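You operate a simulated robot arm through the tools that you are given. There is no shell and no other tool.

Carry out the task below with a simulated robot arm. There is one attempt and no reset: what you move stays moved.

JOB
The white and black felts are on each other's ports: change them over and give one stroke.
Fine: leave both on the ports of their own colours; leave the other felts; leave the drive padlocked. Set down upright: what you pick out.

It is judged by the outcome, as a careful person would: the job done as asked, and still so three seconds after it is handed in. It fails if anything else is knocked over, pushed out of place, dropped, spilled or broken.

ROBOT AND FRAMES
A 6-joint arm with a two-finger parallel gripper, fixed in place. Base frame: the origin is on the floor under the middle of its stand, x ahead of it, y to its left, z up; the work surface is at about z = 0.88. Units: m, degrees, N and s.
With the tool pointing down near the work surface it reaches from about 0.26 to 0.66 m from the base axis. Its first joint turns from -66.0 to 66.0 degrees. Payload 2.9 kg.
The TCP is the grasp point between the finger pads, 0.03 m short of the fingertips. In the tool frame z runs along the fingers and y along their closing line. Largest opening 0.11 m; finger width 0.02, thickness 0.01; the body of the gripper, 0.048 by 0.112 m, starts 0.055 m behind the TCP.
Orientation is told as [roll, pitch, yaw] about the base's x, y, z axes, in that order, counted from this pose: with the fingers straight down and closing along the base's y, the tool's x points along the base's -x, its y along +y and its z along -z.

CONTROLS
- The arm moves only by the tool arm_command. Its argument "targets" is a list of rows, each a list of 3 entries, a list of its own where there are three numbers: the turn, a rotation vector about the base's x, y, z in degrees, then the shift along the base's x, y, z in m, then the opening in per cent of the stroke, from 0 (shut) to 100 (fully open). In form: [[[wx, wy, wz], [tx, ty, tz], fingers], ...]. A call has 1 to 20 rows; each row shifts and turns the commanded pose from where the row before left it. A row lasts 0.2 s, in which the tool goes at most 0.05 m and 8.6 degrees; a call with a longer step from one row to the next is refused whole, and so is a gripper value outside its range. Where a pose cannot be reached the arm comes as near as it can. A force on the tool above 60 N (or 10 N above the force at the start of the call, whichever is more), or a blocked arm, ends the call early, and 0.2 s more pass. The fingers move at their own pace (about 0.108 m/s each) and stop on an object; they squeeze with about 21 N. The grip force told is the motor's: it shows also when the fingers shut on nothing. Time passes only in rows, and 0.2 s behind the last, so rows that do not move let the fingers close. The reply holds the time, the measured pose of the TCP, the force on the tool along the base axes, the opening and the grip force, in the units named above and with some noise, with the torque about the TCP (base axes, N m) and any sound that the robot's microphone picked up.
- Cameras (640 x 400 px; columns grow to the right, rows downward): "scene" is fixed at [0.0889, 0.4362, 1.4056]; the picture's right is [-0.68, -0.73, 0.00], its down [-0.28, 0.27, -0.92] and it looks along [0.67, -0.63, -0.39] (base axes); focal length 330 px, centre (320, 200). "wrist" rides on the gripper at [0.072, 0.017, -0.103] in the tool frame; the picture's right is [-0.23, 0.97, 0.00], its down [-0.76, -0.18, -0.62] and it looks along [-0.61, -0.14, 0.78] (tool axes); focal length 222 px, centre (320, 200).
- get_image(camera): a new picture of that camera. No time passes.
- locate(camera, pixels): for up to 12 pixels [column, row] of the newest picture of that camera ("zoom" is the newest enlarged one), the place [x, y, z] in the base frame of the surface seen there, good to about 0.002 m. No time passes.
- enlarge(camera, box): a new picture of the part [left, top, right, bottom] of that camera's present view, enlarged. No time passes.
- finish_job(): hands the job in; it is judged then, once.

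Leave the gripper open and the arm clear of the work at the hand-in unless told otherwise.

The tools are called after "Request:" as name(argument=value, ...) on one line, values as JSON. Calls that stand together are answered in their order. arm_command: Moves the arm, as the interface text tells. Its arguments: {"type":"object","properties":{"targets":{"type":"array"}},"required":["targets"]} The other tools are called the same way: get_image (camera) takes a picture; locate (camera, pixels) gives the place of the surface under pixels of a picture; enlarge (camera, box) takes an enlarged picture of a part of a camera's view; finish_job () hands the job in.

At the start:

```text
clock: 0.0
eef_pos: [0.3023, -0.0955, 1.316]
orientation: [0.0, -0.1, 0.0]
wrist_force: [-0.2, -0.2, -0.2]
torque: [-0.01, -0.01, 0.0]
opening: 0.1097
grasp_force: 0.0
```

scene: 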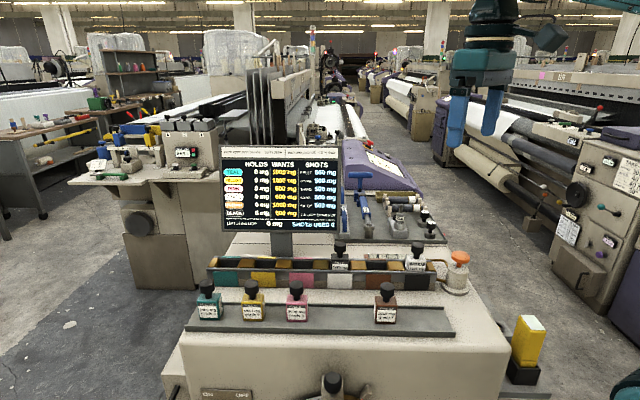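
wrist: 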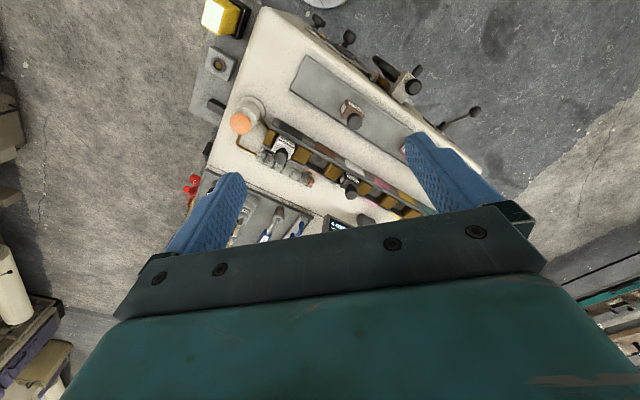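

I can see a bench with a row of coloured ports, a front tray holding felts, a screen, and an orange button or pump. I'll enlarge several parts to read them.

Request:
enlarge(camera="scene", box=[180, 220, 480, 340])

Request:
enlarge(camera="scene", box=[215, 145, 345, 235])

Request:
enlarge(camera="wrist", box=[180, 0, 460, 250])

```text
2.13 times, centred on (330, 280) of scene
```

zoom: 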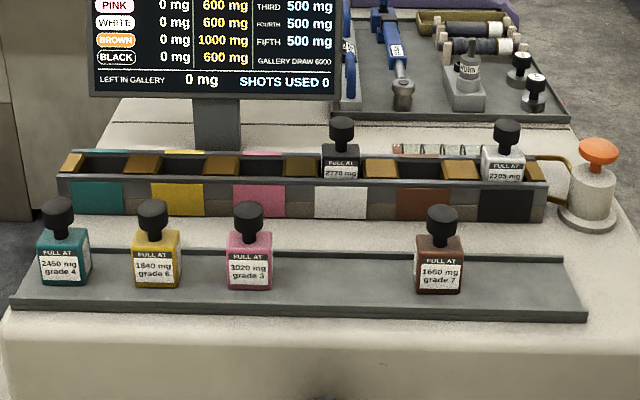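

```text
4.44 times, centred on (280, 190) of scene
```

zoom: 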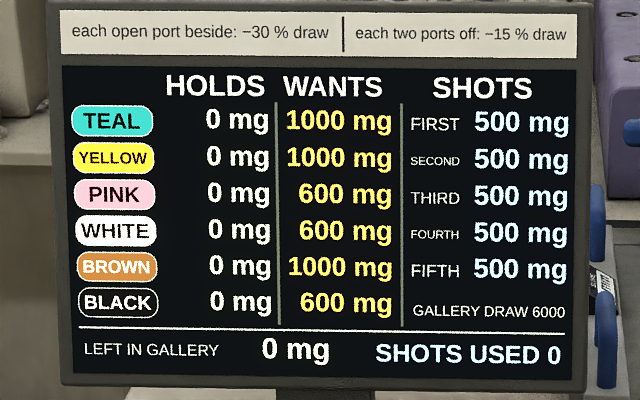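

```text
1.60 times, centred on (320, 125) of wrist
```

zoom: 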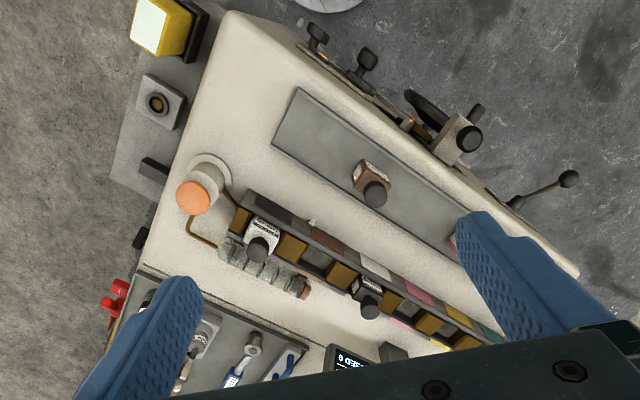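

The black felt stands on the white port and the white felt on the black port. The orange-topped pump at the right of the row looks like the stroke plunger. I'll zoom in closer and measure places.

Request:
enlarge(camera="scene", box=[310, 220, 480, 320])

Request:
enlarge(camera="scene", box=[480, 300, 640, 400])

Request:
enlarge(camera="scene", box=[160, 320, 480, 400])

Request:
enlarge(camera="scene", box=[330, 150, 460, 250])

```text
3.76 times, centred on (395, 270) of scene
```

zoom: 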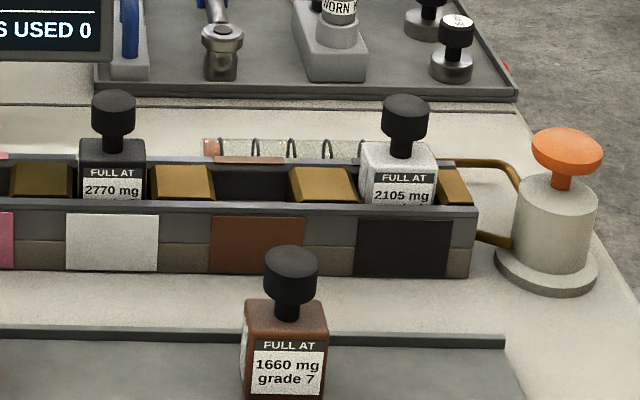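

```text
4.00 times, centred on (560, 350) of scene
```

zoom: 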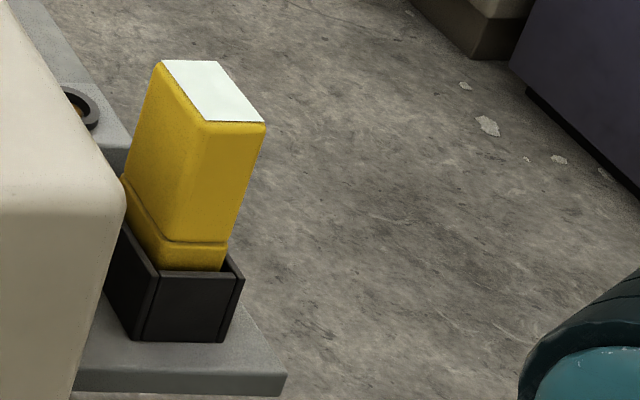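

```text
2.00 times, centred on (320, 360) of scene
```

zoom: 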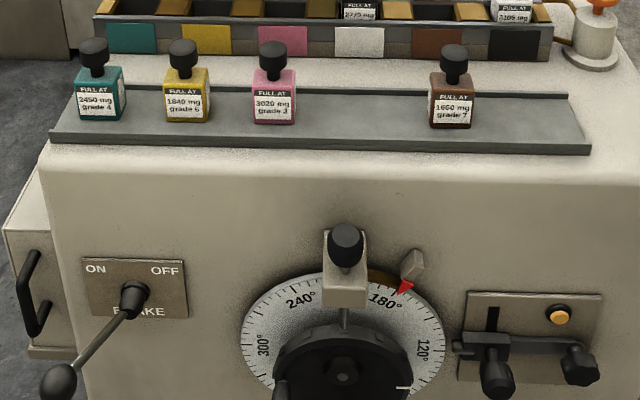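

```text
4.00 times, centred on (395, 200) of scene
```

zoom: 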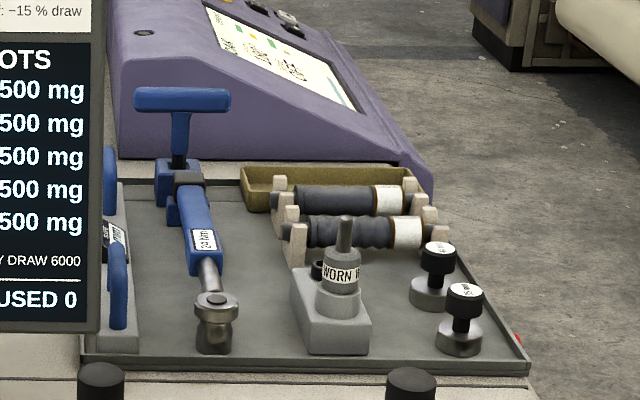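

The orange-capped cylinder is piped to the gallery, so it is the pump. The front wheel, brake and lock are not part of this job. I'll re-enlarge the row and locate key points on the felts, ports and pump.

Request:
enlarge(camera="scene", box=[310, 220, 480, 320])

Request:
locate(camera="zoom", pixels=[[113, 97], [110, 118], [113, 165], [405, 100], [403, 122], [402, 170], [567, 145], [567, 135], [557, 245], [290, 255], [287, 355], [285, 395]])

Request:
locate(camera="zoom", pixels=[[68, 216], [157, 216], [355, 220], [448, 222], [40, 205], [470, 210], [180, 172], [210, 190], [320, 175], [455, 178], [250, 162], [250, 190]])

```text
3.76 times, centred on (395, 270) of scene
```

zoom: 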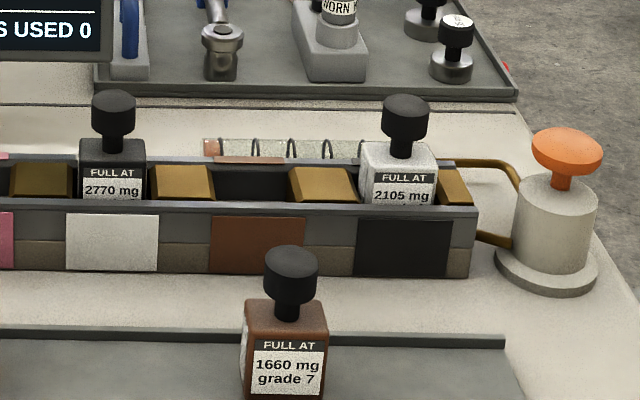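

```text
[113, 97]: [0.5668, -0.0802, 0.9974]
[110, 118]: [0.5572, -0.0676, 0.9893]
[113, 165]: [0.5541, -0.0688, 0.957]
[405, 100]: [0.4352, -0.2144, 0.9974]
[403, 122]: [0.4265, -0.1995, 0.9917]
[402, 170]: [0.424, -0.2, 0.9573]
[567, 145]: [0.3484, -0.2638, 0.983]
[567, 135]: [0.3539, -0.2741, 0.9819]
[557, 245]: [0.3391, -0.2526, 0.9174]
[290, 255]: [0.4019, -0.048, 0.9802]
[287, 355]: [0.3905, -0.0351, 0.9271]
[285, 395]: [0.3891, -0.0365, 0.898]
```

```text
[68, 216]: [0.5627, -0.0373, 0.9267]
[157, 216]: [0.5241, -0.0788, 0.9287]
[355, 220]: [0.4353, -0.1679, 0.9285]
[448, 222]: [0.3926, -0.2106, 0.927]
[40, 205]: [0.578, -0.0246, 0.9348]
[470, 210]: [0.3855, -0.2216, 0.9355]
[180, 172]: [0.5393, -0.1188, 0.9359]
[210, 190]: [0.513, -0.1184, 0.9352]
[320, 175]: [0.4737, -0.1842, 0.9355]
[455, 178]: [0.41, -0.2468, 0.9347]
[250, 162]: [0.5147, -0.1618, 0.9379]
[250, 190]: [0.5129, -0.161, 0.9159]
```

The gallery runs along roughly (-0.70, -0.71) in x, y, and the felt knobs' tops are at about z 0.998. Next I'll locate the front tray, where one felt can be parked, and the monitor's edges to check clearance.

Request:
locate(camera="scene", pixels=[[222, 232], [340, 236], [338, 150], [206, 148], [280, 245], [335, 310], [345, 315], [420, 322], [450, 335], [440, 312], [345, 330], [205, 325]])

Request:
enlarge(camera="scene", box=[280, 270, 460, 350])

Request:
locate(camera="scene", pixels=[[385, 284], [386, 290], [385, 300], [387, 322], [375, 322], [397, 322], [297, 282], [297, 290], [298, 318], [300, 305], [305, 302], [309, 318]])

```text
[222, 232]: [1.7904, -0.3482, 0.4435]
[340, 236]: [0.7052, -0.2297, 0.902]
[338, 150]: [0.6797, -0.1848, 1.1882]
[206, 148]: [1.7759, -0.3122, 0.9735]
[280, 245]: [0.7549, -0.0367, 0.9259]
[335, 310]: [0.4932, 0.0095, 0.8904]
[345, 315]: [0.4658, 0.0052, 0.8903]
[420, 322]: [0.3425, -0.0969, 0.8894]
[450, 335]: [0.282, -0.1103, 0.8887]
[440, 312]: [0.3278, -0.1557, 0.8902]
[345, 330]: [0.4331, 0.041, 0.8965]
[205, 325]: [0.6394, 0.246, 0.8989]
```

```text
3.56 times, centred on (370, 310) of scene
```

zoom: 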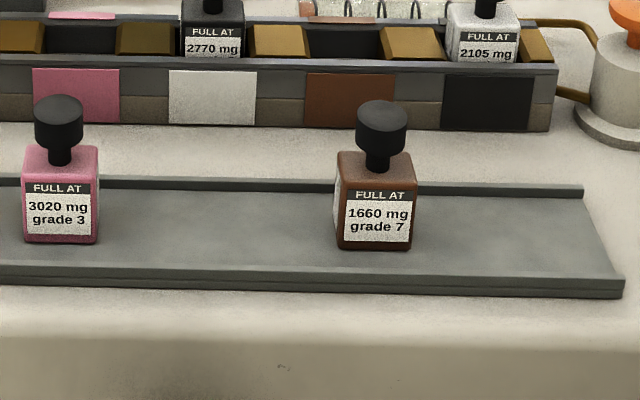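

```text
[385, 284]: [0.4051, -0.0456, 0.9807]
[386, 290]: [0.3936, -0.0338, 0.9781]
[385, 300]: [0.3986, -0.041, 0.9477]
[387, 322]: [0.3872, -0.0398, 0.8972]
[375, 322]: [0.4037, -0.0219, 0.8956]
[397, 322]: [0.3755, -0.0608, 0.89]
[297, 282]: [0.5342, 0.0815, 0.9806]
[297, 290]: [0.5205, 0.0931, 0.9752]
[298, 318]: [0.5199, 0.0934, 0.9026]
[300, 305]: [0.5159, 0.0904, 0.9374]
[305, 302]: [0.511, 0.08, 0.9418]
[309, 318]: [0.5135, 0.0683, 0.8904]
```

Tray floor reads z 0.890 and a standing felt's knob top 0.981, so a felt is about 0.091 tall. In a port the knob top is at 0.9975. The monitor is about 0.15 m behind the row. Next I'll move to above the white felt at about (0.435, -0.214), z 1.10, with a partly closed gripper, and look from the wrist.

Request:
arm_command(targets=[[[0, 0, 0], [0.0189, -0.017, -0.031], 60], [[0, 0, 0], [0.0189, -0.017, -0.031], 60], [[0, 0, 0], [0.0189, -0.017, -0.031], 60], [[0, 0, 0], [0.0189, -0.017, -0.031], 60], [[0, 0, 0], [0.0189, -0.017, -0.031], 60], [[0, 0, 0], [0.0189, -0.017, -0.031], 60], [[0, 0, 0], [0.0189, -0.017, -0.03], 60], [[0, 0, 0], [0, 0, 0], 60]])

Request:
get_image(camera="wrist")

Request:
get_image(camera="scene")

```text
clock: 1.8
eef_pos: [0.4354, -0.2146, 1.0987]
orientation: [0.0, -0.1, -0.1]
wrist_force: [-0.4, 0.2, -0.4]
torque: [0.0, -0.01, 0.01]
opening: 0.0661
grasp_force: 0.0
```

```text
taken
```

wrist: 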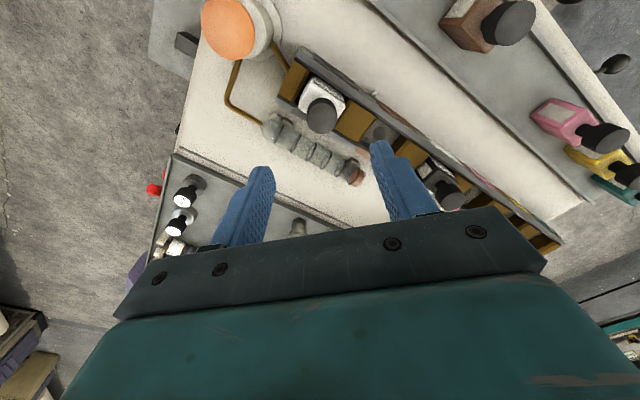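

```text
taken
```

scene: 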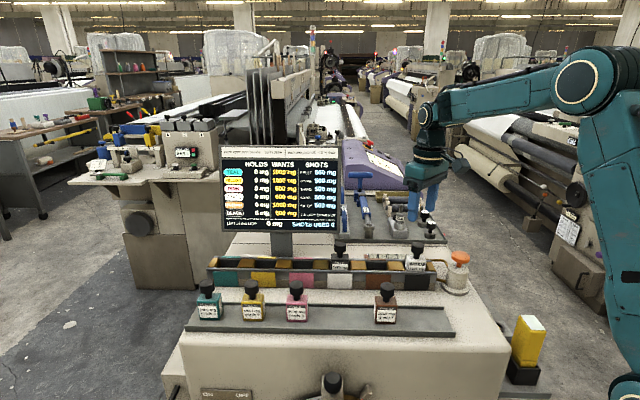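

The white felt is at wrist (322, 105), with the black felt at (440, 185). I'll enlarge and locate the knob tops more exactly.

Request:
enlarge(camera="wrist", box=[270, 50, 390, 150])

Request:
locate(camera="wrist", pixels=[[322, 108], [322, 116], [309, 115], [335, 115], [322, 101], [322, 129], [336, 85], [304, 103], [345, 100], [315, 78], [380, 130], [355, 125]])

```text
4.00 times, centred on (330, 100) of wrist
```

zoom: 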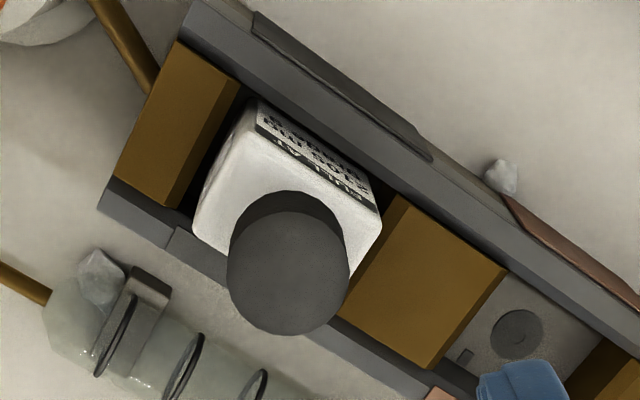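

```text
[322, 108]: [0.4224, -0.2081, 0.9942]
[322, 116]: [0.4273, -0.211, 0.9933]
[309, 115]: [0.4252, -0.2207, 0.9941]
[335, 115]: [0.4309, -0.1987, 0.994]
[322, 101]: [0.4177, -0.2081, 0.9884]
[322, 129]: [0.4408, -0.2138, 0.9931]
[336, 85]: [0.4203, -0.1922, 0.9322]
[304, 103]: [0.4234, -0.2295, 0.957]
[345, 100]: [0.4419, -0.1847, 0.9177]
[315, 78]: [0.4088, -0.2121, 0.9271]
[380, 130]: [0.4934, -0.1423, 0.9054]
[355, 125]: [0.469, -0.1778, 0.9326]
```

The zoomed knob disc of the white felt is centred near (289, 272). The brown port's floor shows a round hole. I'll locate disc edge points to fit its centre, along with the block and port edges.

Request:
locate(camera="zoom", pixels=[[289, 272], [232, 272], [346, 272], [289, 218], [289, 328], [250, 230], [328, 315], [250, 315], [328, 230], [289, 205], [289, 195], [289, 333]])

Request:
locate(camera="zoom", pixels=[[255, 105], [375, 205], [200, 220], [235, 90], [178, 205], [395, 200], [350, 295], [500, 270], [430, 360], [517, 333], [200, 230], [360, 255]])

```text
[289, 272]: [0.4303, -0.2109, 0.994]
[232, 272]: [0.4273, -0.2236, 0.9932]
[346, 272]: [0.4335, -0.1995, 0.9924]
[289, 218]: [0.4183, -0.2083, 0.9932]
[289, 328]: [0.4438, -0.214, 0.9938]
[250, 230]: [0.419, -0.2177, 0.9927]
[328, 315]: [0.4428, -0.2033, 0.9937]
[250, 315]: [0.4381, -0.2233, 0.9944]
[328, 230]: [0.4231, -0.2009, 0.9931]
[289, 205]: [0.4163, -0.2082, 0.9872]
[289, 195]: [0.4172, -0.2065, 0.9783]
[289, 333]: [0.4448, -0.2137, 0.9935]
```

```text
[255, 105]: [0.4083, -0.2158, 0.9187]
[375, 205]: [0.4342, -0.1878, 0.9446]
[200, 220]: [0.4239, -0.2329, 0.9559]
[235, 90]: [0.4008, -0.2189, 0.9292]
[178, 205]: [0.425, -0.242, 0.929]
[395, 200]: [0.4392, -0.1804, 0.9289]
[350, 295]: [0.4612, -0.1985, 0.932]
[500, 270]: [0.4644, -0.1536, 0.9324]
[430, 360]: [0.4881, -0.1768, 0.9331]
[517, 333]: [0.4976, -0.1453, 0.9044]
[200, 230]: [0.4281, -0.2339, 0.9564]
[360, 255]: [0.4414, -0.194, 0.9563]
```

White felt knob centre is (0.4308, -0.2112), top z about 0.994, radius 0.013. Its port is about 0.055 wide along the row. Next I'll travel at the same height to above the black felt, near (0.562, -0.078), and measure it the same way.

Request:
arm_command(targets=[[[0, 0, 0], [0.0253, 0.0272, 0], 60], [[0, 0, 0], [0.0253, 0.0272, 0], 60], [[0, 0, 0], [0.0253, 0.0272, 0], 60], [[0, 0, 0], [0.0253, 0.0272, 0], 60], [[0, 0, 0], [0.0253, 0.0272, 0], 60], [[0, 0, 0], [0, 0, 0], 60]])

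Request:
get_image(camera="wrist")

Request:
enlarge(camera="wrist", box=[270, 50, 390, 150])

```text
clock: 3.2
eef_pos: [0.5619, -0.0782, 1.1014]
orientation: [0.0, -0.1, 0.0]
wrist_force: [0.1, 0.0, 1.0]
torque: [0.0, 0.02, -0.01]
opening: 0.0662
grasp_force: 0.0
```

```text
taken
```

wrist: 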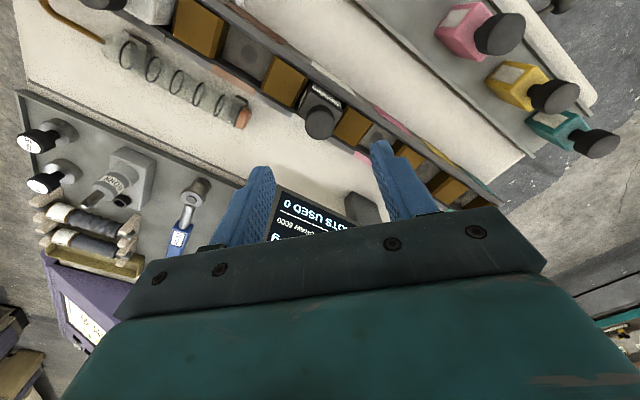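

```text
4.00 times, centred on (330, 100) of wrist
```

zoom: 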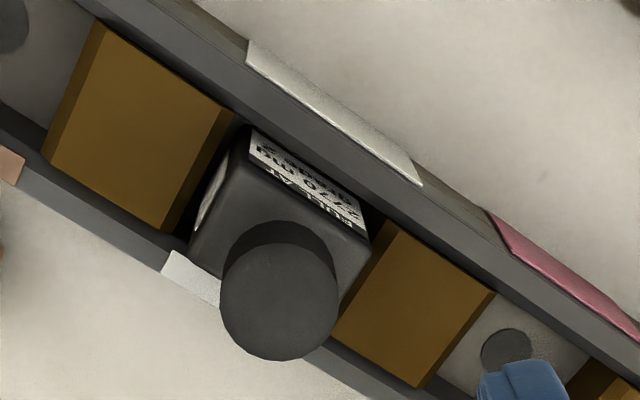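

Black felt's knob disc is centred around (279, 302) in the zoom. I'll locate its edges, the port's brass edges, and the trough walls.

Request:
locate(camera="zoom", pixels=[[279, 302], [226, 302], [333, 302], [279, 249], [279, 354], [241, 262], [317, 343], [241, 343], [317, 262], [215, 215], [360, 275], [245, 175]])

Request:
locate(camera="zoom", pixels=[[230, 112], [165, 225], [390, 225], [335, 335], [490, 292], [418, 385], [100, 25], [45, 155], [505, 345], [205, 80], [440, 230], [100, 190]])

Request:
locate(camera="wrist", pixels=[[278, 190], [350, 225], [300, 195], [245, 110], [360, 205], [245, 50], [375, 130], [199, 30]])

```text
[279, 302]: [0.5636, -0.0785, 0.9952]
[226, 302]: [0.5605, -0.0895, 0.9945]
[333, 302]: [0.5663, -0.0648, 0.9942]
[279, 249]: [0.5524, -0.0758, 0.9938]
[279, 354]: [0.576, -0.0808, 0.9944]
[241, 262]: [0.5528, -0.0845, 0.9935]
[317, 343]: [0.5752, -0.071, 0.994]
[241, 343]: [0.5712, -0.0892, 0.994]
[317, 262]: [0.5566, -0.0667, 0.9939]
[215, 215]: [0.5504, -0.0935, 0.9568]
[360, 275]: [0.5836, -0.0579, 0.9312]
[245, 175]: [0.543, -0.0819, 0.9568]
```

```text
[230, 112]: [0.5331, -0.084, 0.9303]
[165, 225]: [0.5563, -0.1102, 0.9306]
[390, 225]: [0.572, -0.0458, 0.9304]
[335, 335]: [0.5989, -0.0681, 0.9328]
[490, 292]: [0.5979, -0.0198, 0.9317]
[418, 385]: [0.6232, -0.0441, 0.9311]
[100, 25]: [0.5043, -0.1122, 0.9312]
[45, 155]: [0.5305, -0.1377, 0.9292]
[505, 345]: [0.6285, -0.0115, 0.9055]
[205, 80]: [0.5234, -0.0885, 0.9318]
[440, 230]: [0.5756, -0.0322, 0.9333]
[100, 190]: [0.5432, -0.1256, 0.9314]
```

```text
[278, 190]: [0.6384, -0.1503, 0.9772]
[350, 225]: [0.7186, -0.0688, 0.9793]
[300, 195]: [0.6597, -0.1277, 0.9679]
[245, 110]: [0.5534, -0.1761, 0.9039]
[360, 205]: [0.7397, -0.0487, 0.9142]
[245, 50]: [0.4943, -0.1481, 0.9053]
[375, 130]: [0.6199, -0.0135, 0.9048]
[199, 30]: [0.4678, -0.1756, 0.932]
```

Black felt knob centre is (0.5639, -0.0779) and white is (0.4307, -0.2112), so they lie exactly (0.1332, 0.1333) apart. Port floor is about 0.9055 and block top 0.957. The monitor's lower edge is about 0.10 m behind the row, so it stays clear. Next I'll lower over the black felt to z 1.035, fingers at 50 %, and check the alignment.

Request:
arm_command(targets=[[[0, 0, 0], [0.0012, 0.0002, -0.022], 50], [[0, 0, 0], [0.0012, 0.0002, -0.022], 50], [[0, 0, 0], [0, 0, -0.022], 50], [[0, 0, 0], [0, 0, 0], 50]])

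Request:
get_image(camera="wrist")

Request:
enlarge(camera="scene", box=[280, 180, 440, 280])

```text
clock: 4.2
eef_pos: [0.5636, -0.0793, 1.0339]
orientation: [0.0, -0.2, 0.0]
wrist_force: [0.1, 0.3, 0.3]
torque: [-0.01, 0.0, -0.01]
opening: 0.0553
grasp_force: 0.1
```

```text
taken
```

wrist: 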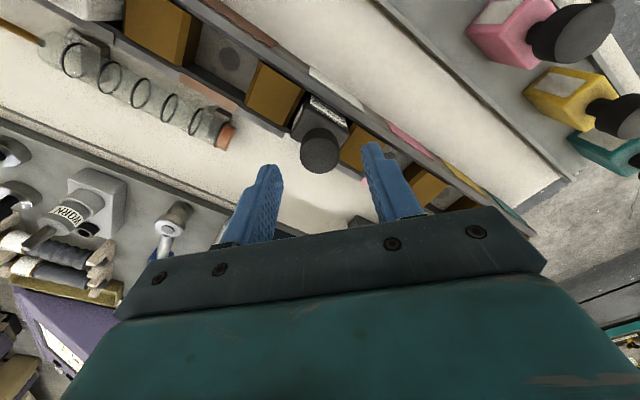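

```text
4.00 times, centred on (360, 230) of scene
```

zoom: 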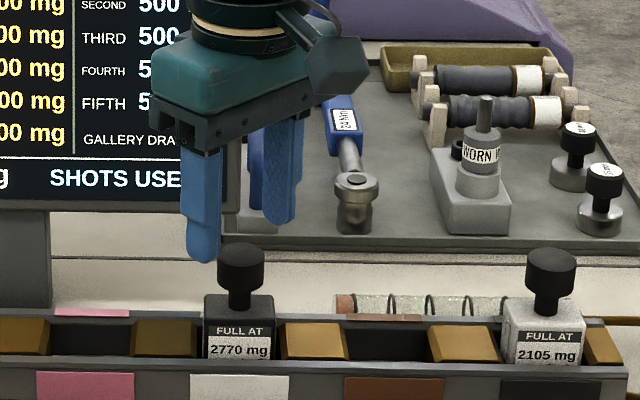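

The knob sits centred between the fingertips. Next I'll descend to TCP z about 0.993, which leaves the fingertips about 6 mm above the block's top, without closing yet.

Request:
arm_command(targets=[[[0, 0, 0], [0, 0.0007, -0.014], 50], [[0, 0, 0], [0, 0, -0.014], 50], [[0, 0, 0], [0, 0, -0.013], 50], [[0, 0, 0], [0, 0, 0], 50]])

Request:
get_image(camera="wrist")

Request:
enlarge(camera="scene", box=[280, 180, 440, 280])

```text
clock: 5.2
eef_pos: [0.5629, -0.0789, 0.9924]
orientation: [0.0, -0.3, 0.0]
wrist_force: [0.5, -0.2, 0.0]
torque: [-0.01, 0.01, 0.02]
opening: 0.0549
grasp_force: 0.0
```

```text
taken
```

wrist: 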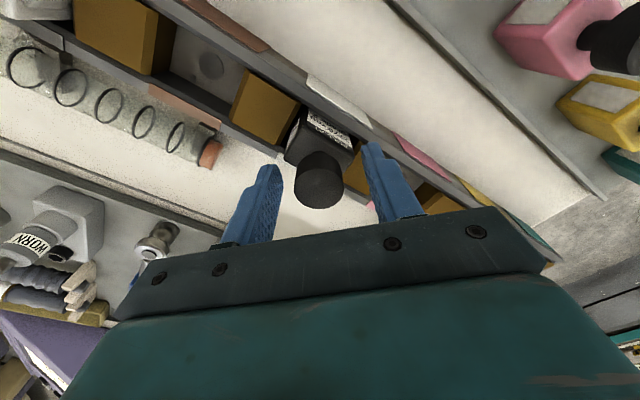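

```text
4.00 times, centred on (360, 230) of scene
```

zoom: 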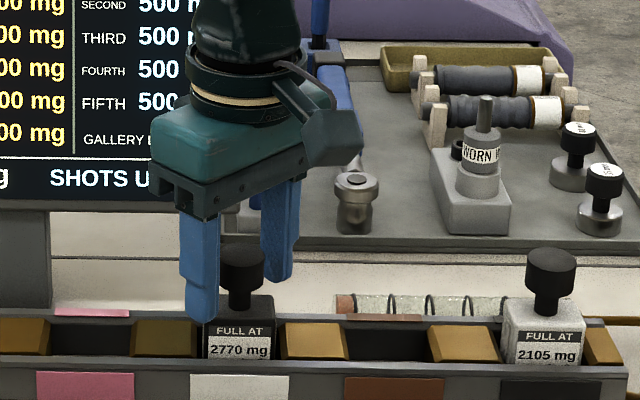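

The fingers now straddle the knob above the block. Next I'll close the gripper and let it settle.

Request:
arm_command(targets=[[[0, 0, 0], [0, 0, 0], 30], [[0, 0, 0], [0, 0, 0], 15], [[0, 0, 0], [0, 0, 0], 0], [[0, 0, 0], [0, 0, 0], 0]])

Request:
get_image(camera="wrist")

```text
clock: 6.2
eef_pos: [0.5633, -0.0779, 0.9924]
orientation: [0.0, -0.1, 0.1]
wrist_force: [-0.3, 0.4, 0.0]
torque: [0.03, 0.01, 0.02]
opening: 0.0286
grasp_force: 20.8
```

```text
taken
```

wrist: 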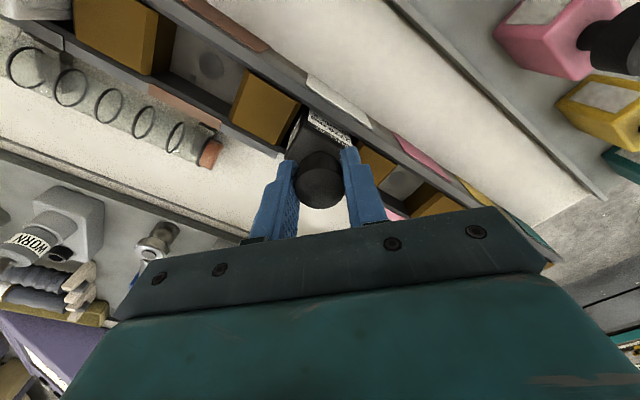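

The gripper holds the knob, opening 0.0286 at 20.8 N. Next I'll lift straight up slowly by 0.10 m and check.

Request:
arm_command(targets=[[[0, 0, 0], [0, 0, 0.01], 0], [[0, 0, 0], [0, 0, 0.015], 0], [[0, 0, 0], [0, 0, 0.02], 0], [[0, 0, 0], [0, 0, 0.025], 0], [[0, 0, 0], [0, 0, 0.03], 0], [[0, 0, 0], [0, 0, 0], 0]])

Request:
get_image(camera="wrist")

Request:
enlarge(camera="scene", box=[270, 160, 450, 280])

```text
clock: 7.6
eef_pos: [0.5644, -0.0786, 1.0924]
orientation: [0.0, -0.1, 0.0]
wrist_force: [-0.1, 1.2, -1.7]
torque: [0.04, -0.01, -0.02]
opening: 0.0283
grasp_force: 21.3
```

```text
taken
```

wrist: 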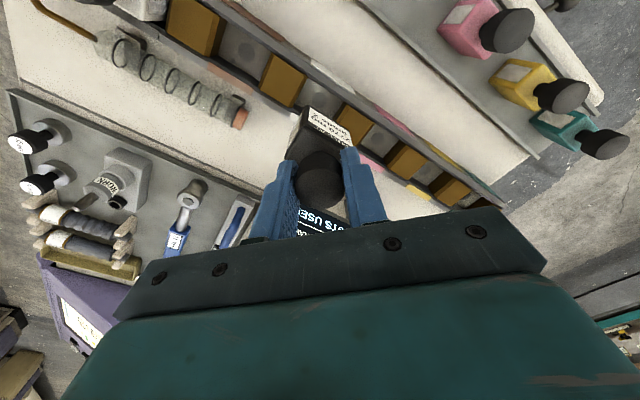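

```text
3.33 times, centred on (360, 220) of scene
```

zoom: 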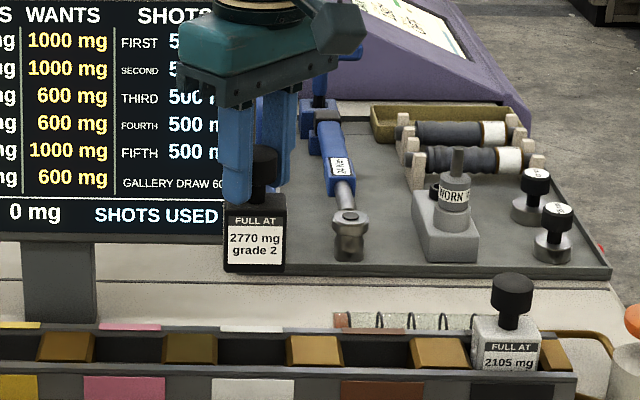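

The black felt hangs upright, clear of the port. Next I'll carry it at this height to above the empty end place on the tray, right of the brown felt, near (0.3375, -0.107).

Request:
arm_command(targets=[[[0, 0, 0], [-0.0284, -0.0036, 0], 0], [[0, 0, 0], [-0.0284, -0.0036, 0], 0], [[0, 0, 0], [-0.0284, -0.0036, 0], 0], [[0, 0, 0], [-0.0284, -0.0036, 0], 0], [[0, 0, 0], [-0.0284, -0.0036, 0], 0], [[0, 0, 0], [-0.0284, -0.0036, 0], 0], [[0, 0, 0], [-0.0284, -0.0036, 0], 0], [[0, 0, 0], [-0.0284, -0.0036, 0], 0], [[0, 0, 0], [0, 0, 0], 0]])

Request:
get_image(camera="wrist")

Request:
get_image(camera="scene")

Request:
enlarge(camera="scene", box=[340, 220, 500, 345])

```text
clock: 9.6
eef_pos: [0.3378, -0.1061, 1.0921]
orientation: [0.0, -0.1, 0.0]
wrist_force: [-0.2, -0.7, -1.5]
torque: [-0.03, 0.04, 0.03]
opening: 0.0287
grasp_force: 21.1
```

```text
taken
```

wrist: 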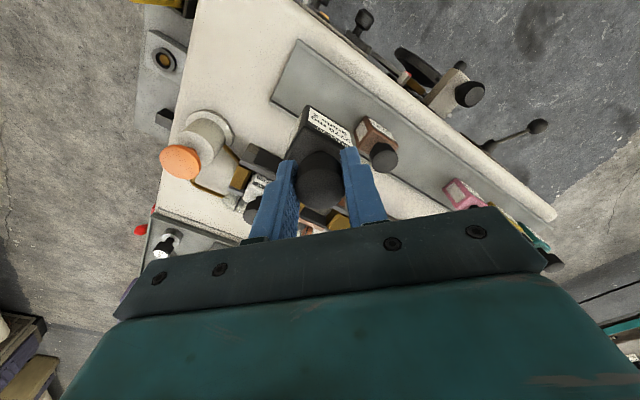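

```text
taken
```

scene: 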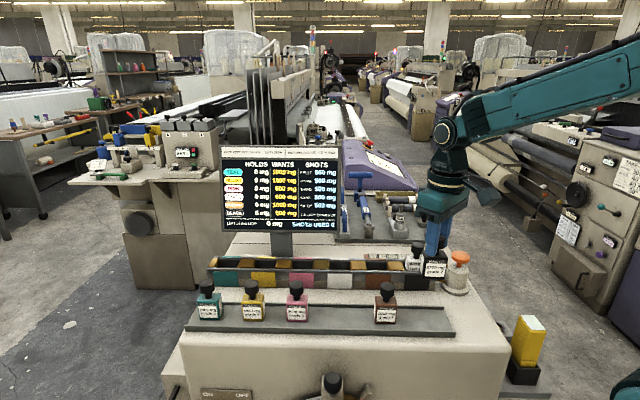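

```text
3.20 times, centred on (420, 282) of scene
```

zoom: 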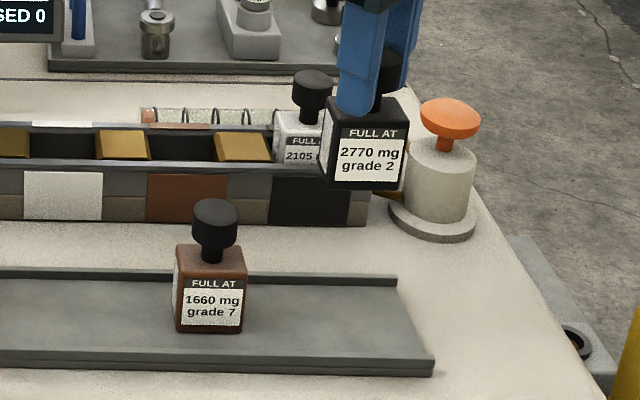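

The felt hangs above the tray's right end. I'll check the tray's inside edges and floor height against the brown felt's position before lowering.

Request:
locate(camera="zoom", pixels=[[395, 290], [350, 282], [420, 352], [350, 346], [330, 315], [370, 320], [215, 213], [178, 328], [240, 330], [408, 310], [300, 300], [215, 255]])

Request:
locate(camera="wrist", pixels=[[384, 152], [360, 130], [388, 125], [300, 90], [345, 95], [285, 60]])

```text
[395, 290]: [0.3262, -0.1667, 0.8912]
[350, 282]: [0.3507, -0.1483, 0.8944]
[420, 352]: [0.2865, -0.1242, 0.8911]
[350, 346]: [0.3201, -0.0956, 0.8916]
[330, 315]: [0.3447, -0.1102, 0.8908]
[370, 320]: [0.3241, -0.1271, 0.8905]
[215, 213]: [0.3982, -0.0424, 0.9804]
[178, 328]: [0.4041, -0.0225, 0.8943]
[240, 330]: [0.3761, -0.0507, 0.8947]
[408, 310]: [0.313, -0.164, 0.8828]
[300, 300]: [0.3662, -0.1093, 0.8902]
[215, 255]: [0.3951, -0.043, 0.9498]
```

```text
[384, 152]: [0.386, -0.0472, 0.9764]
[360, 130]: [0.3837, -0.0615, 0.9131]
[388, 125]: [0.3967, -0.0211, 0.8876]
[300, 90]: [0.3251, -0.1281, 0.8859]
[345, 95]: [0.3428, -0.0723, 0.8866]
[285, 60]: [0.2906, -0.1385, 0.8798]
```

The tray floor lies between its lips at v = 0.294 to 0.353, so I'll shift slightly (+0.002, -0.005) to centre the felt like the brown one. The tray is about 0.017 m lower than the port, so contact should come at TCP z of about 0.975. Next I'll lower to about 0.982.

Request:
arm_command(targets=[[[0, 0, 0], [0.002, -0.005, -0.01], 0], [[0, 0, 0], [0, 0, -0.025], 0], [[0, 0, 0], [0, 0, -0.025], 0], [[0, 0, 0], [0, 0, -0.025], 0], [[0, 0, 0], [0, 0, -0.015], 0], [[0, 0, 0], [0, 0, -0.01], 0], [[0, 0, 0], [0, 0, 0], 0]])

Request:
enlarge(camera="scene", box=[340, 220, 500, 345])

```text
clock: 11.2
eef_pos: [0.3392, -0.111, 0.982]
orientation: [0.0, -0.1, 0.0]
wrist_force: [0.8, -0.2, -0.8]
torque: [-0.04, 0.0, 0.02]
opening: 0.0282
grasp_force: 21.1
```

```text
3.20 times, centred on (420, 282) of scene
```

zoom: 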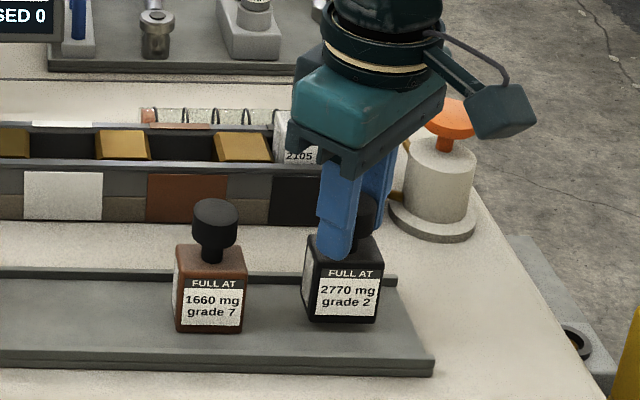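

The felt hovers just above the tray, in line with the brown one. Next I'll lower in small steps while watching the force.

Request:
arm_command(targets=[[[0, 0, 0], [0, 0, -0.003], 0], [[0, 0, 0], [0, 0, -0.002], 0], [[0, 0, 0], [0, 0, 0], 0]])

```text
clock: 12.0
eef_pos: [0.3387, -0.1111, 0.9785]
orientation: [0.0, -0.1, 0.0]
wrist_force: [0.5, 0.2, -0.4]
torque: [0.01, 0.02, 0.03]
opening: 0.0287
grasp_force: 20.9
```

There is no contact yet. I'll take further small steps down.

Request:
arm_command(targets=[[[0, 0, 0], [0, 0, -0.001], 0], [[0, 0, 0], [0, 0, -0.001], 0], [[0, 0, 0], [0, 0, 0], 0]])

```text
clock: 12.8
eef_pos: [0.3387, -0.1119, 0.9745]
orientation: [0.0, -0.2, 0.1]
wrist_force: [0.7, 0.1, -2.3]
torque: [-0.01, 0.02, -0.02]
opening: 0.0282
grasp_force: 21.2
```

The force is still only the felt's weight. I'll go on down, 1 mm at a time.

Request:
arm_command(targets=[[[0, 0, 0], [0, 0, -0.001], 0], [[0, 0, 0], [0, 0, 0], 0]])

Request:
arm_command(targets=[[[0, 0, 0], [0, 0, -0.001], 0], [[0, 0, 0], [0, 0, 0], 0]])

Request:
enlarge(camera="scene", box=[380, 260, 480, 325])

```text
clock: 13.4
eef_pos: [0.3399, -0.111, 0.9745]
orientation: [0.0, -0.1, 0.0]
wrist_force: [-3.2, 1.7, 15.1]
torque: [0.18, 0.3, 0.0]
opening: 0.0282
grasp_force: 21.3
```

```text
clock: 14.0
eef_pos: [0.3397, -0.1119, 0.9735]
orientation: [-0.2, -0.3, 0.1]
wrist_force: [-3.7, 3.6, 31.8]
torque: [0.22, -0.04, 0.0]
opening: 0.0286
grasp_force: 21.0
```

```text
6.15 times, centred on (430, 292) of scene
```

zoom: 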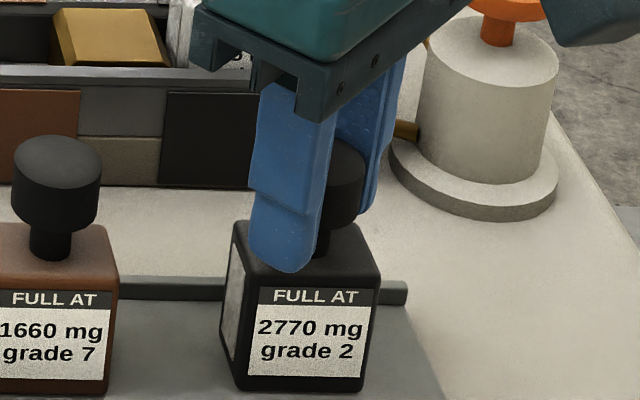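

Contact: the felt stands on the tray, with force up to 32 N. Next I'll relieve it by 1.5 mm, then open the fingers to 45 % and raise away.

Request:
arm_command(targets=[[[0, 0, 0], [0, 0, 0.0015], 0], [[0, 0, 0], [0, 0, 0], 0]])

Request:
arm_command(targets=[[[0, 0, 0], [0, 0, 0], 35], [[0, 0, 0], [0, 0, 0], 50], [[0, 0, 0], [0, 0, 0], 50]])

Request:
get_image(camera="wrist")

Request:
enlarge(camera="scene", box=[360, 240, 480, 330])

```text
clock: 14.6
eef_pos: [0.3387, -0.112, 0.9752]
orientation: [0.0, -0.2, -0.1]
wrist_force: [3.3, -1.1, 7.9]
torque: [-0.03, -0.47, -0.02]
opening: 0.0285
grasp_force: 20.8
```

```text
clock: 15.4
eef_pos: [0.3383, -0.1113, 0.9744]
orientation: [0.0, 0.0, 0.0]
wrist_force: [0.5, -0.1, -0.4]
torque: [0.0, -0.02, -0.03]
opening: 0.0551
grasp_force: 0.1
```

```text
taken
```

wrist: 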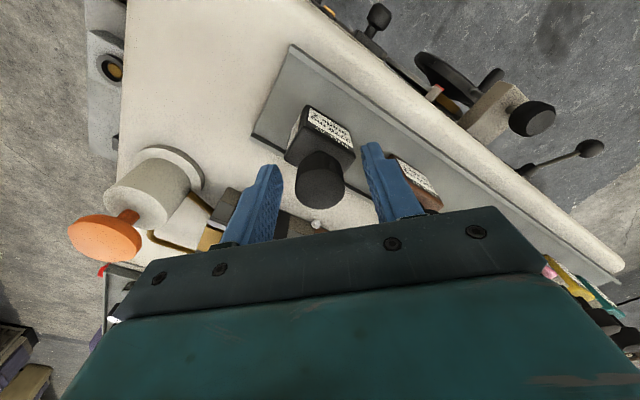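

```text
4.44 times, centred on (420, 285) of scene
```

zoom: 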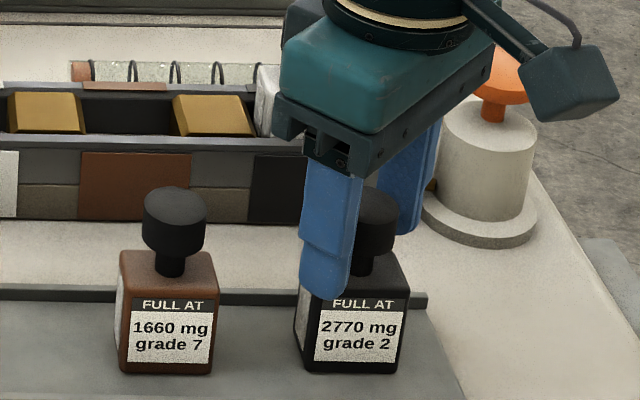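

The black felt stands upright and free on the tray. Next I'll rise straight up 0.115 m, then go across to above the white felt at (0.4307, -0.2112).

Request:
arm_command(targets=[[[0, 0, 0], [0, 0, 0.02], 50], [[0, 0, 0], [0, 0, 0.03], 50], [[0, 0, 0], [0, 0, 0.035], 50], [[0, 0, 0], [0, 0, 0.03], 50], [[0, 0, 0], [0.023, -0.025, 0], 50], [[0, 0, 0], [0.023, -0.025, 0], 50], [[0, 0, 0], [0.023, -0.025, 0], 50], [[0, 0, 0], [0.0232, -0.0249, 0], 50], [[0, 0, 0], [0, 0, 0], 50]])

Request:
get_image(camera="wrist")

Request:
get_image(camera="scene")

```text
clock: 17.4
eef_pos: [0.4304, -0.2132, 1.0895]
orientation: [-0.1, -0.1, 0.1]
wrist_force: [-0.1, 0.2, 0.3]
torque: [-0.04, -0.01, 0.01]
opening: 0.0552
grasp_force: 0.1
```

```text
taken
```

wrist: 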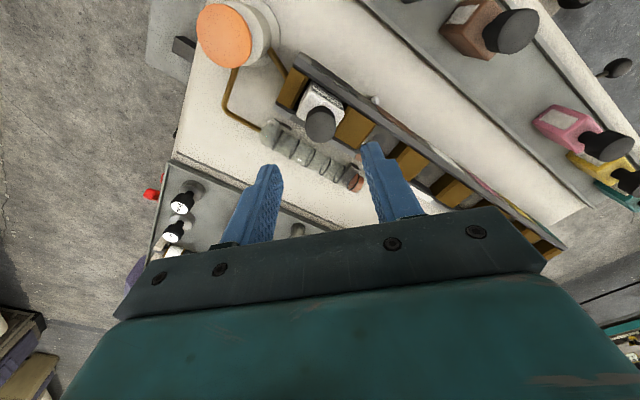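

```text
taken
```

scene: 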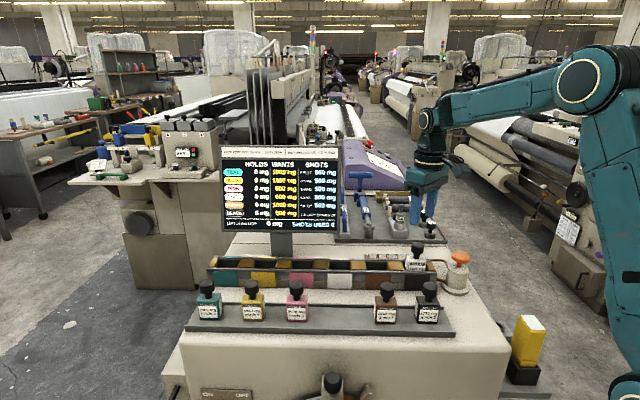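

I'm above the white felt, whose knob is at wrist (320, 122). Next I'll lower to z 1.035 with a small y correction and check the alignment.

Request:
arm_command(targets=[[[0, 0, 0], [0, 0.001, -0.02], 50], [[0, 0, 0], [0, 0, -0.02], 50], [[0, 0, 0], [0, 0, -0.015], 50], [[0, 0, 0], [0, 0, 0], 50]])

Request:
enlarge(camera="wrist", box=[240, 90, 400, 190])

Request:
locate(camera="zoom", pixels=[[320, 230], [250, 230], [390, 230]])

```text
clock: 18.4
eef_pos: [0.43, -0.211, 1.0347]
orientation: [0.0, -0.2, -0.1]
wrist_force: [-0.3, -0.1, 0.6]
torque: [-0.04, -0.03, -0.02]
opening: 0.055
grasp_force: 0.0
```

```text
4.00 times, centred on (320, 140) of wrist
```

zoom: 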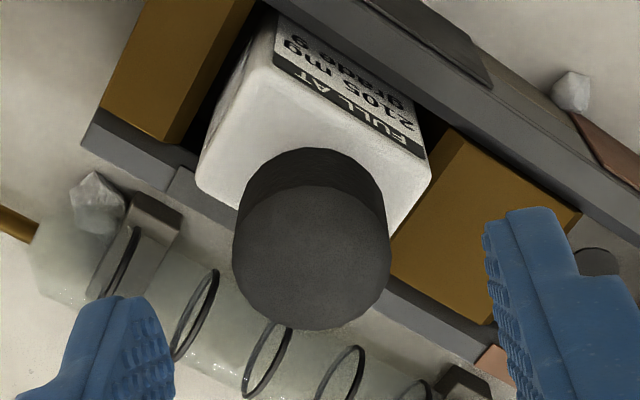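

```text
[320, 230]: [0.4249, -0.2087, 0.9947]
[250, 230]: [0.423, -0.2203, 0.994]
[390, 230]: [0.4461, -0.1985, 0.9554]
```

The knob is centred between the fingers. Next I'll descend to TCP z 0.9925 and then close.

Request:
arm_command(targets=[[[0, 0, 0], [0, 0, -0.014], 50], [[0, 0, 0], [0, 0, -0.014], 50], [[0, 0, 0], [0, 0, -0.0138], 50], [[0, 0, 0], [0, 0, 0], 50]])

Request:
enlarge(camera="scene", box=[350, 190, 490, 290])

Request:
get_image(camera="wrist")

```text
clock: 19.4
eef_pos: [0.4306, -0.2088, 0.9929]
orientation: [0.0, 0.0, 0.0]
wrist_force: [-0.5, -0.4, -0.2]
torque: [-0.01, 0.0, -0.03]
opening: 0.0548
grasp_force: 0.1
```

```text
4.00 times, centred on (420, 240) of scene
```

zoom: 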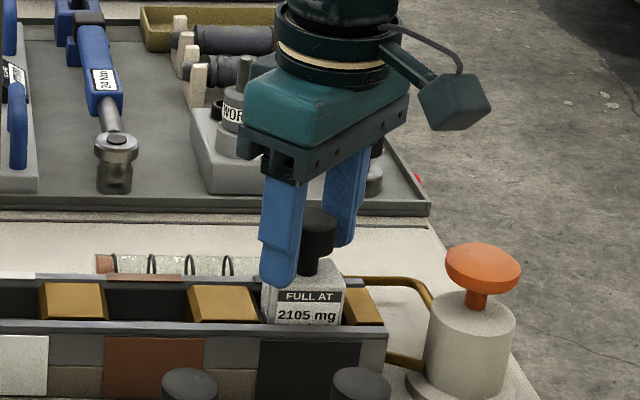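

```text
taken
```

wrist: 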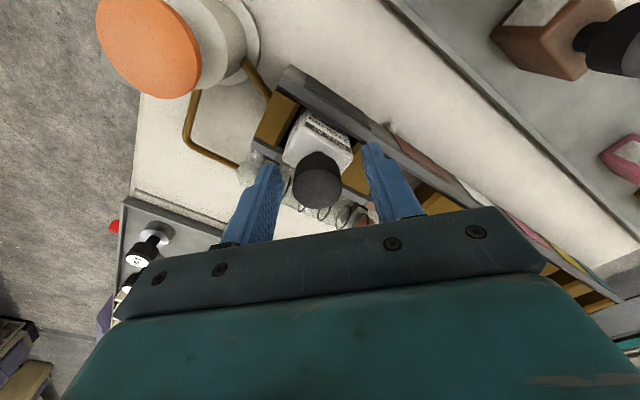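

The fingers straddle the white felt's knob. I'll close now.

Request:
arm_command(targets=[[[0, 0, 0], [0, 0, 0], 30], [[0, 0, 0], [0, 0, 0], 15], [[0, 0, 0], [0, 0, 0], 0], [[0, 0, 0], [0, 0, 0], 0]])

Request:
get_image(camera="wrist")

```text
clock: 20.4
eef_pos: [0.4308, -0.2098, 0.994]
orientation: [0.0, -0.2, -0.1]
wrist_force: [-0.2, 0.3, 0.1]
torque: [0.01, 0.03, 0.03]
opening: 0.0283
grasp_force: 20.8
```

```text
taken
```

wrist: 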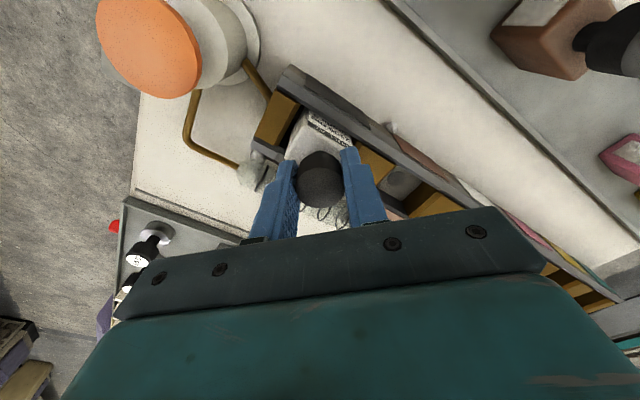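

The knob is held at 0.0283 opening and 20.8 N. Next I'll lift straight up 0.10 m, then carry it along the row by (0.1332, 0.1322) to over the white port.

Request:
arm_command(targets=[[[0, 0, 0], [0, 0, 0.01], 0], [[0, 0, 0], [0, 0, 0.015], 0], [[0, 0, 0], [0, 0, 0.02], 0], [[0, 0, 0], [0, 0, 0.025], 0], [[0, 0, 0], [0, 0, 0.03], 0], [[0, 0, 0], [0, 0, 0], 0]])

Request:
enlarge(camera="scene", box=[350, 170, 490, 290])

Request:
arm_command(targets=[[[0, 0, 0], [0.0222, 0.022, 0], 0], [[0, 0, 0], [0.0222, 0.022, 0], 0], [[0, 0, 0], [0.0222, 0.022, 0], 0], [[0, 0, 0], [0.0222, 0.022, 0], 0], [[0, 0, 0], [0.0222, 0.022, 0], 0], [[0, 0, 0], [0.0222, 0.0222, 0], 0], [[0, 0, 0], [0, 0, 0], 0], [[0, 0, 0], [0, 0, 0], 0]])

Request:
get_image(camera="wrist")

Request:
enlarge(camera="scene", box=[270, 170, 450, 290])

```text
clock: 21.8
eef_pos: [0.4315, -0.2115, 1.094]
orientation: [0.0, 0.0, -0.1]
wrist_force: [-0.4, -0.5, -1.4]
torque: [0.02, 0.02, 0.01]
opening: 0.028
grasp_force: 21.1
```

```text
3.33 times, centred on (420, 230) of scene
```

zoom: 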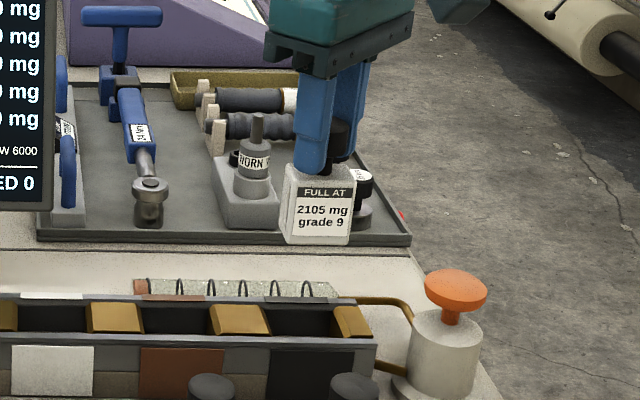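

```text
clock: 23.6
eef_pos: [0.5635, -0.0785, 1.093]
orientation: [0.0, 0.0, 0.0]
wrist_force: [-0.1, -0.4, -0.9]
torque: [-0.01, 0.03, -0.01]
opening: 0.0282
grasp_force: 21.5
```

```text
taken
```

wrist: 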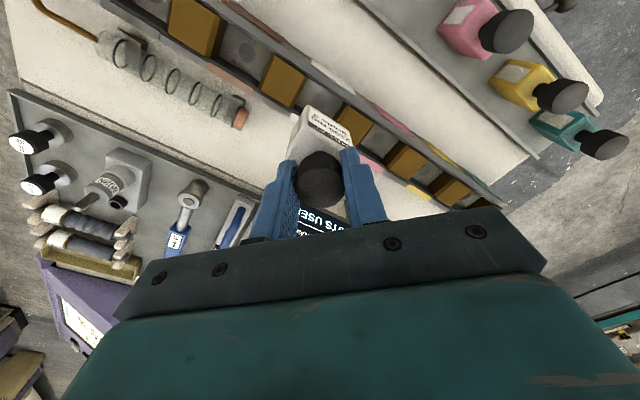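

```text
3.33 times, centred on (360, 230) of scene
```

zoom: 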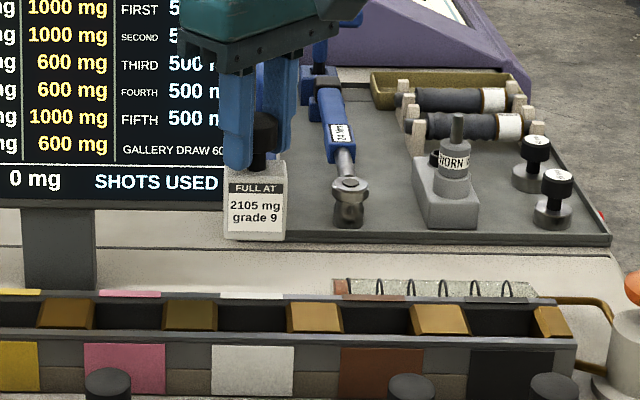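

The white felt hangs exactly as the black one did over this port. Next I'll lower to z 1.03, with the felt's bottom just above the trough rim, and check.

Request:
arm_command(targets=[[[0, 0, 0], [0, 0, -0.02], 0], [[0, 0, 0], [0, 0, -0.02], 0], [[0, 0, 0], [0, 0, -0.015], 0], [[0, 0, 0], [0, 0, -0.008], 0], [[0, 0, 0], [0, 0, 0], 0]])

Request:
enlarge(camera="wrist", box=[240, 70, 400, 190])

Request:
enlarge(camera="scene", box=[290, 200, 410, 290])

```text
clock: 24.8
eef_pos: [0.5651, -0.0791, 1.0301]
orientation: [0.1, -0.1, 0.0]
wrist_force: [-0.1, 0.1, -0.4]
torque: [0.0, 0.01, -0.02]
opening: 0.0284
grasp_force: 20.8
```

```text
3.33 times, centred on (320, 130) of wrist
```

zoom: 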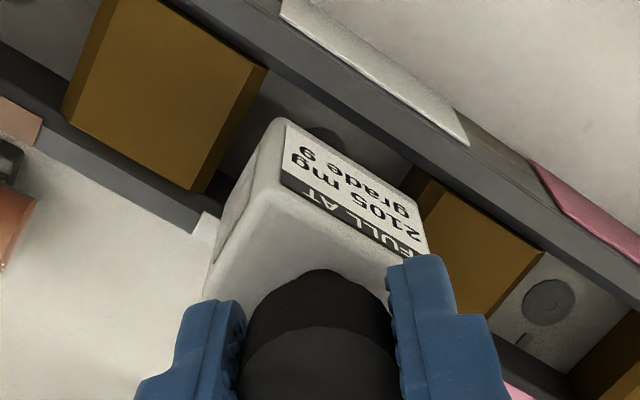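

```text
4.44 times, centred on (350, 245) of scene
```

zoom: 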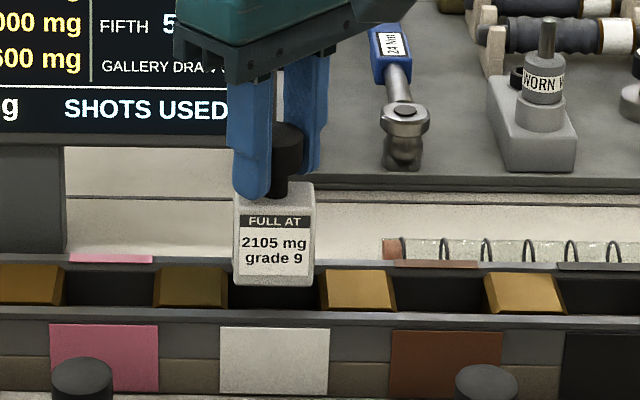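

The felt is aligned between the brass spacers over the white plate. Next I'll lower into the port gently to z 0.998.

Request:
arm_command(targets=[[[0, 0, 0], [0, 0, -0.008], 0], [[0, 0, 0], [0, 0, -0.008], 0], [[0, 0, 0], [0, 0, -0.008], 0], [[0, 0, 0], [0, 0, -0.008], 0], [[0, 0, 0], [0, 0, 0], 0]])

Request:
enlarge(camera="scene", box=[290, 200, 410, 290])

```text
clock: 26.0
eef_pos: [0.5644, -0.0777, 0.9976]
orientation: [0.0, -0.1, 0.0]
wrist_force: [-0.2, 0.3, -1.9]
torque: [-0.01, 0.0, 0.02]
opening: 0.0282
grasp_force: 21.4
```

```text
4.44 times, centred on (350, 245) of scene
```

zoom: 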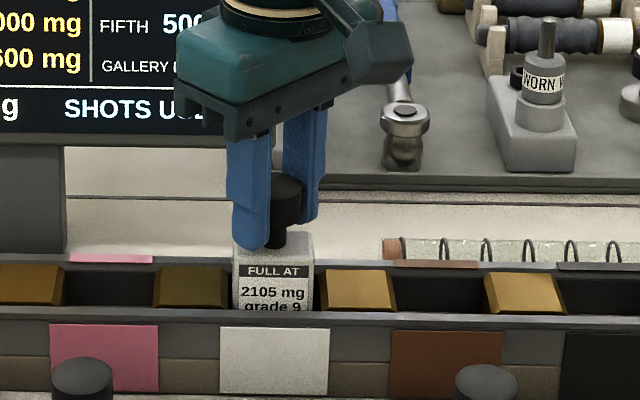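

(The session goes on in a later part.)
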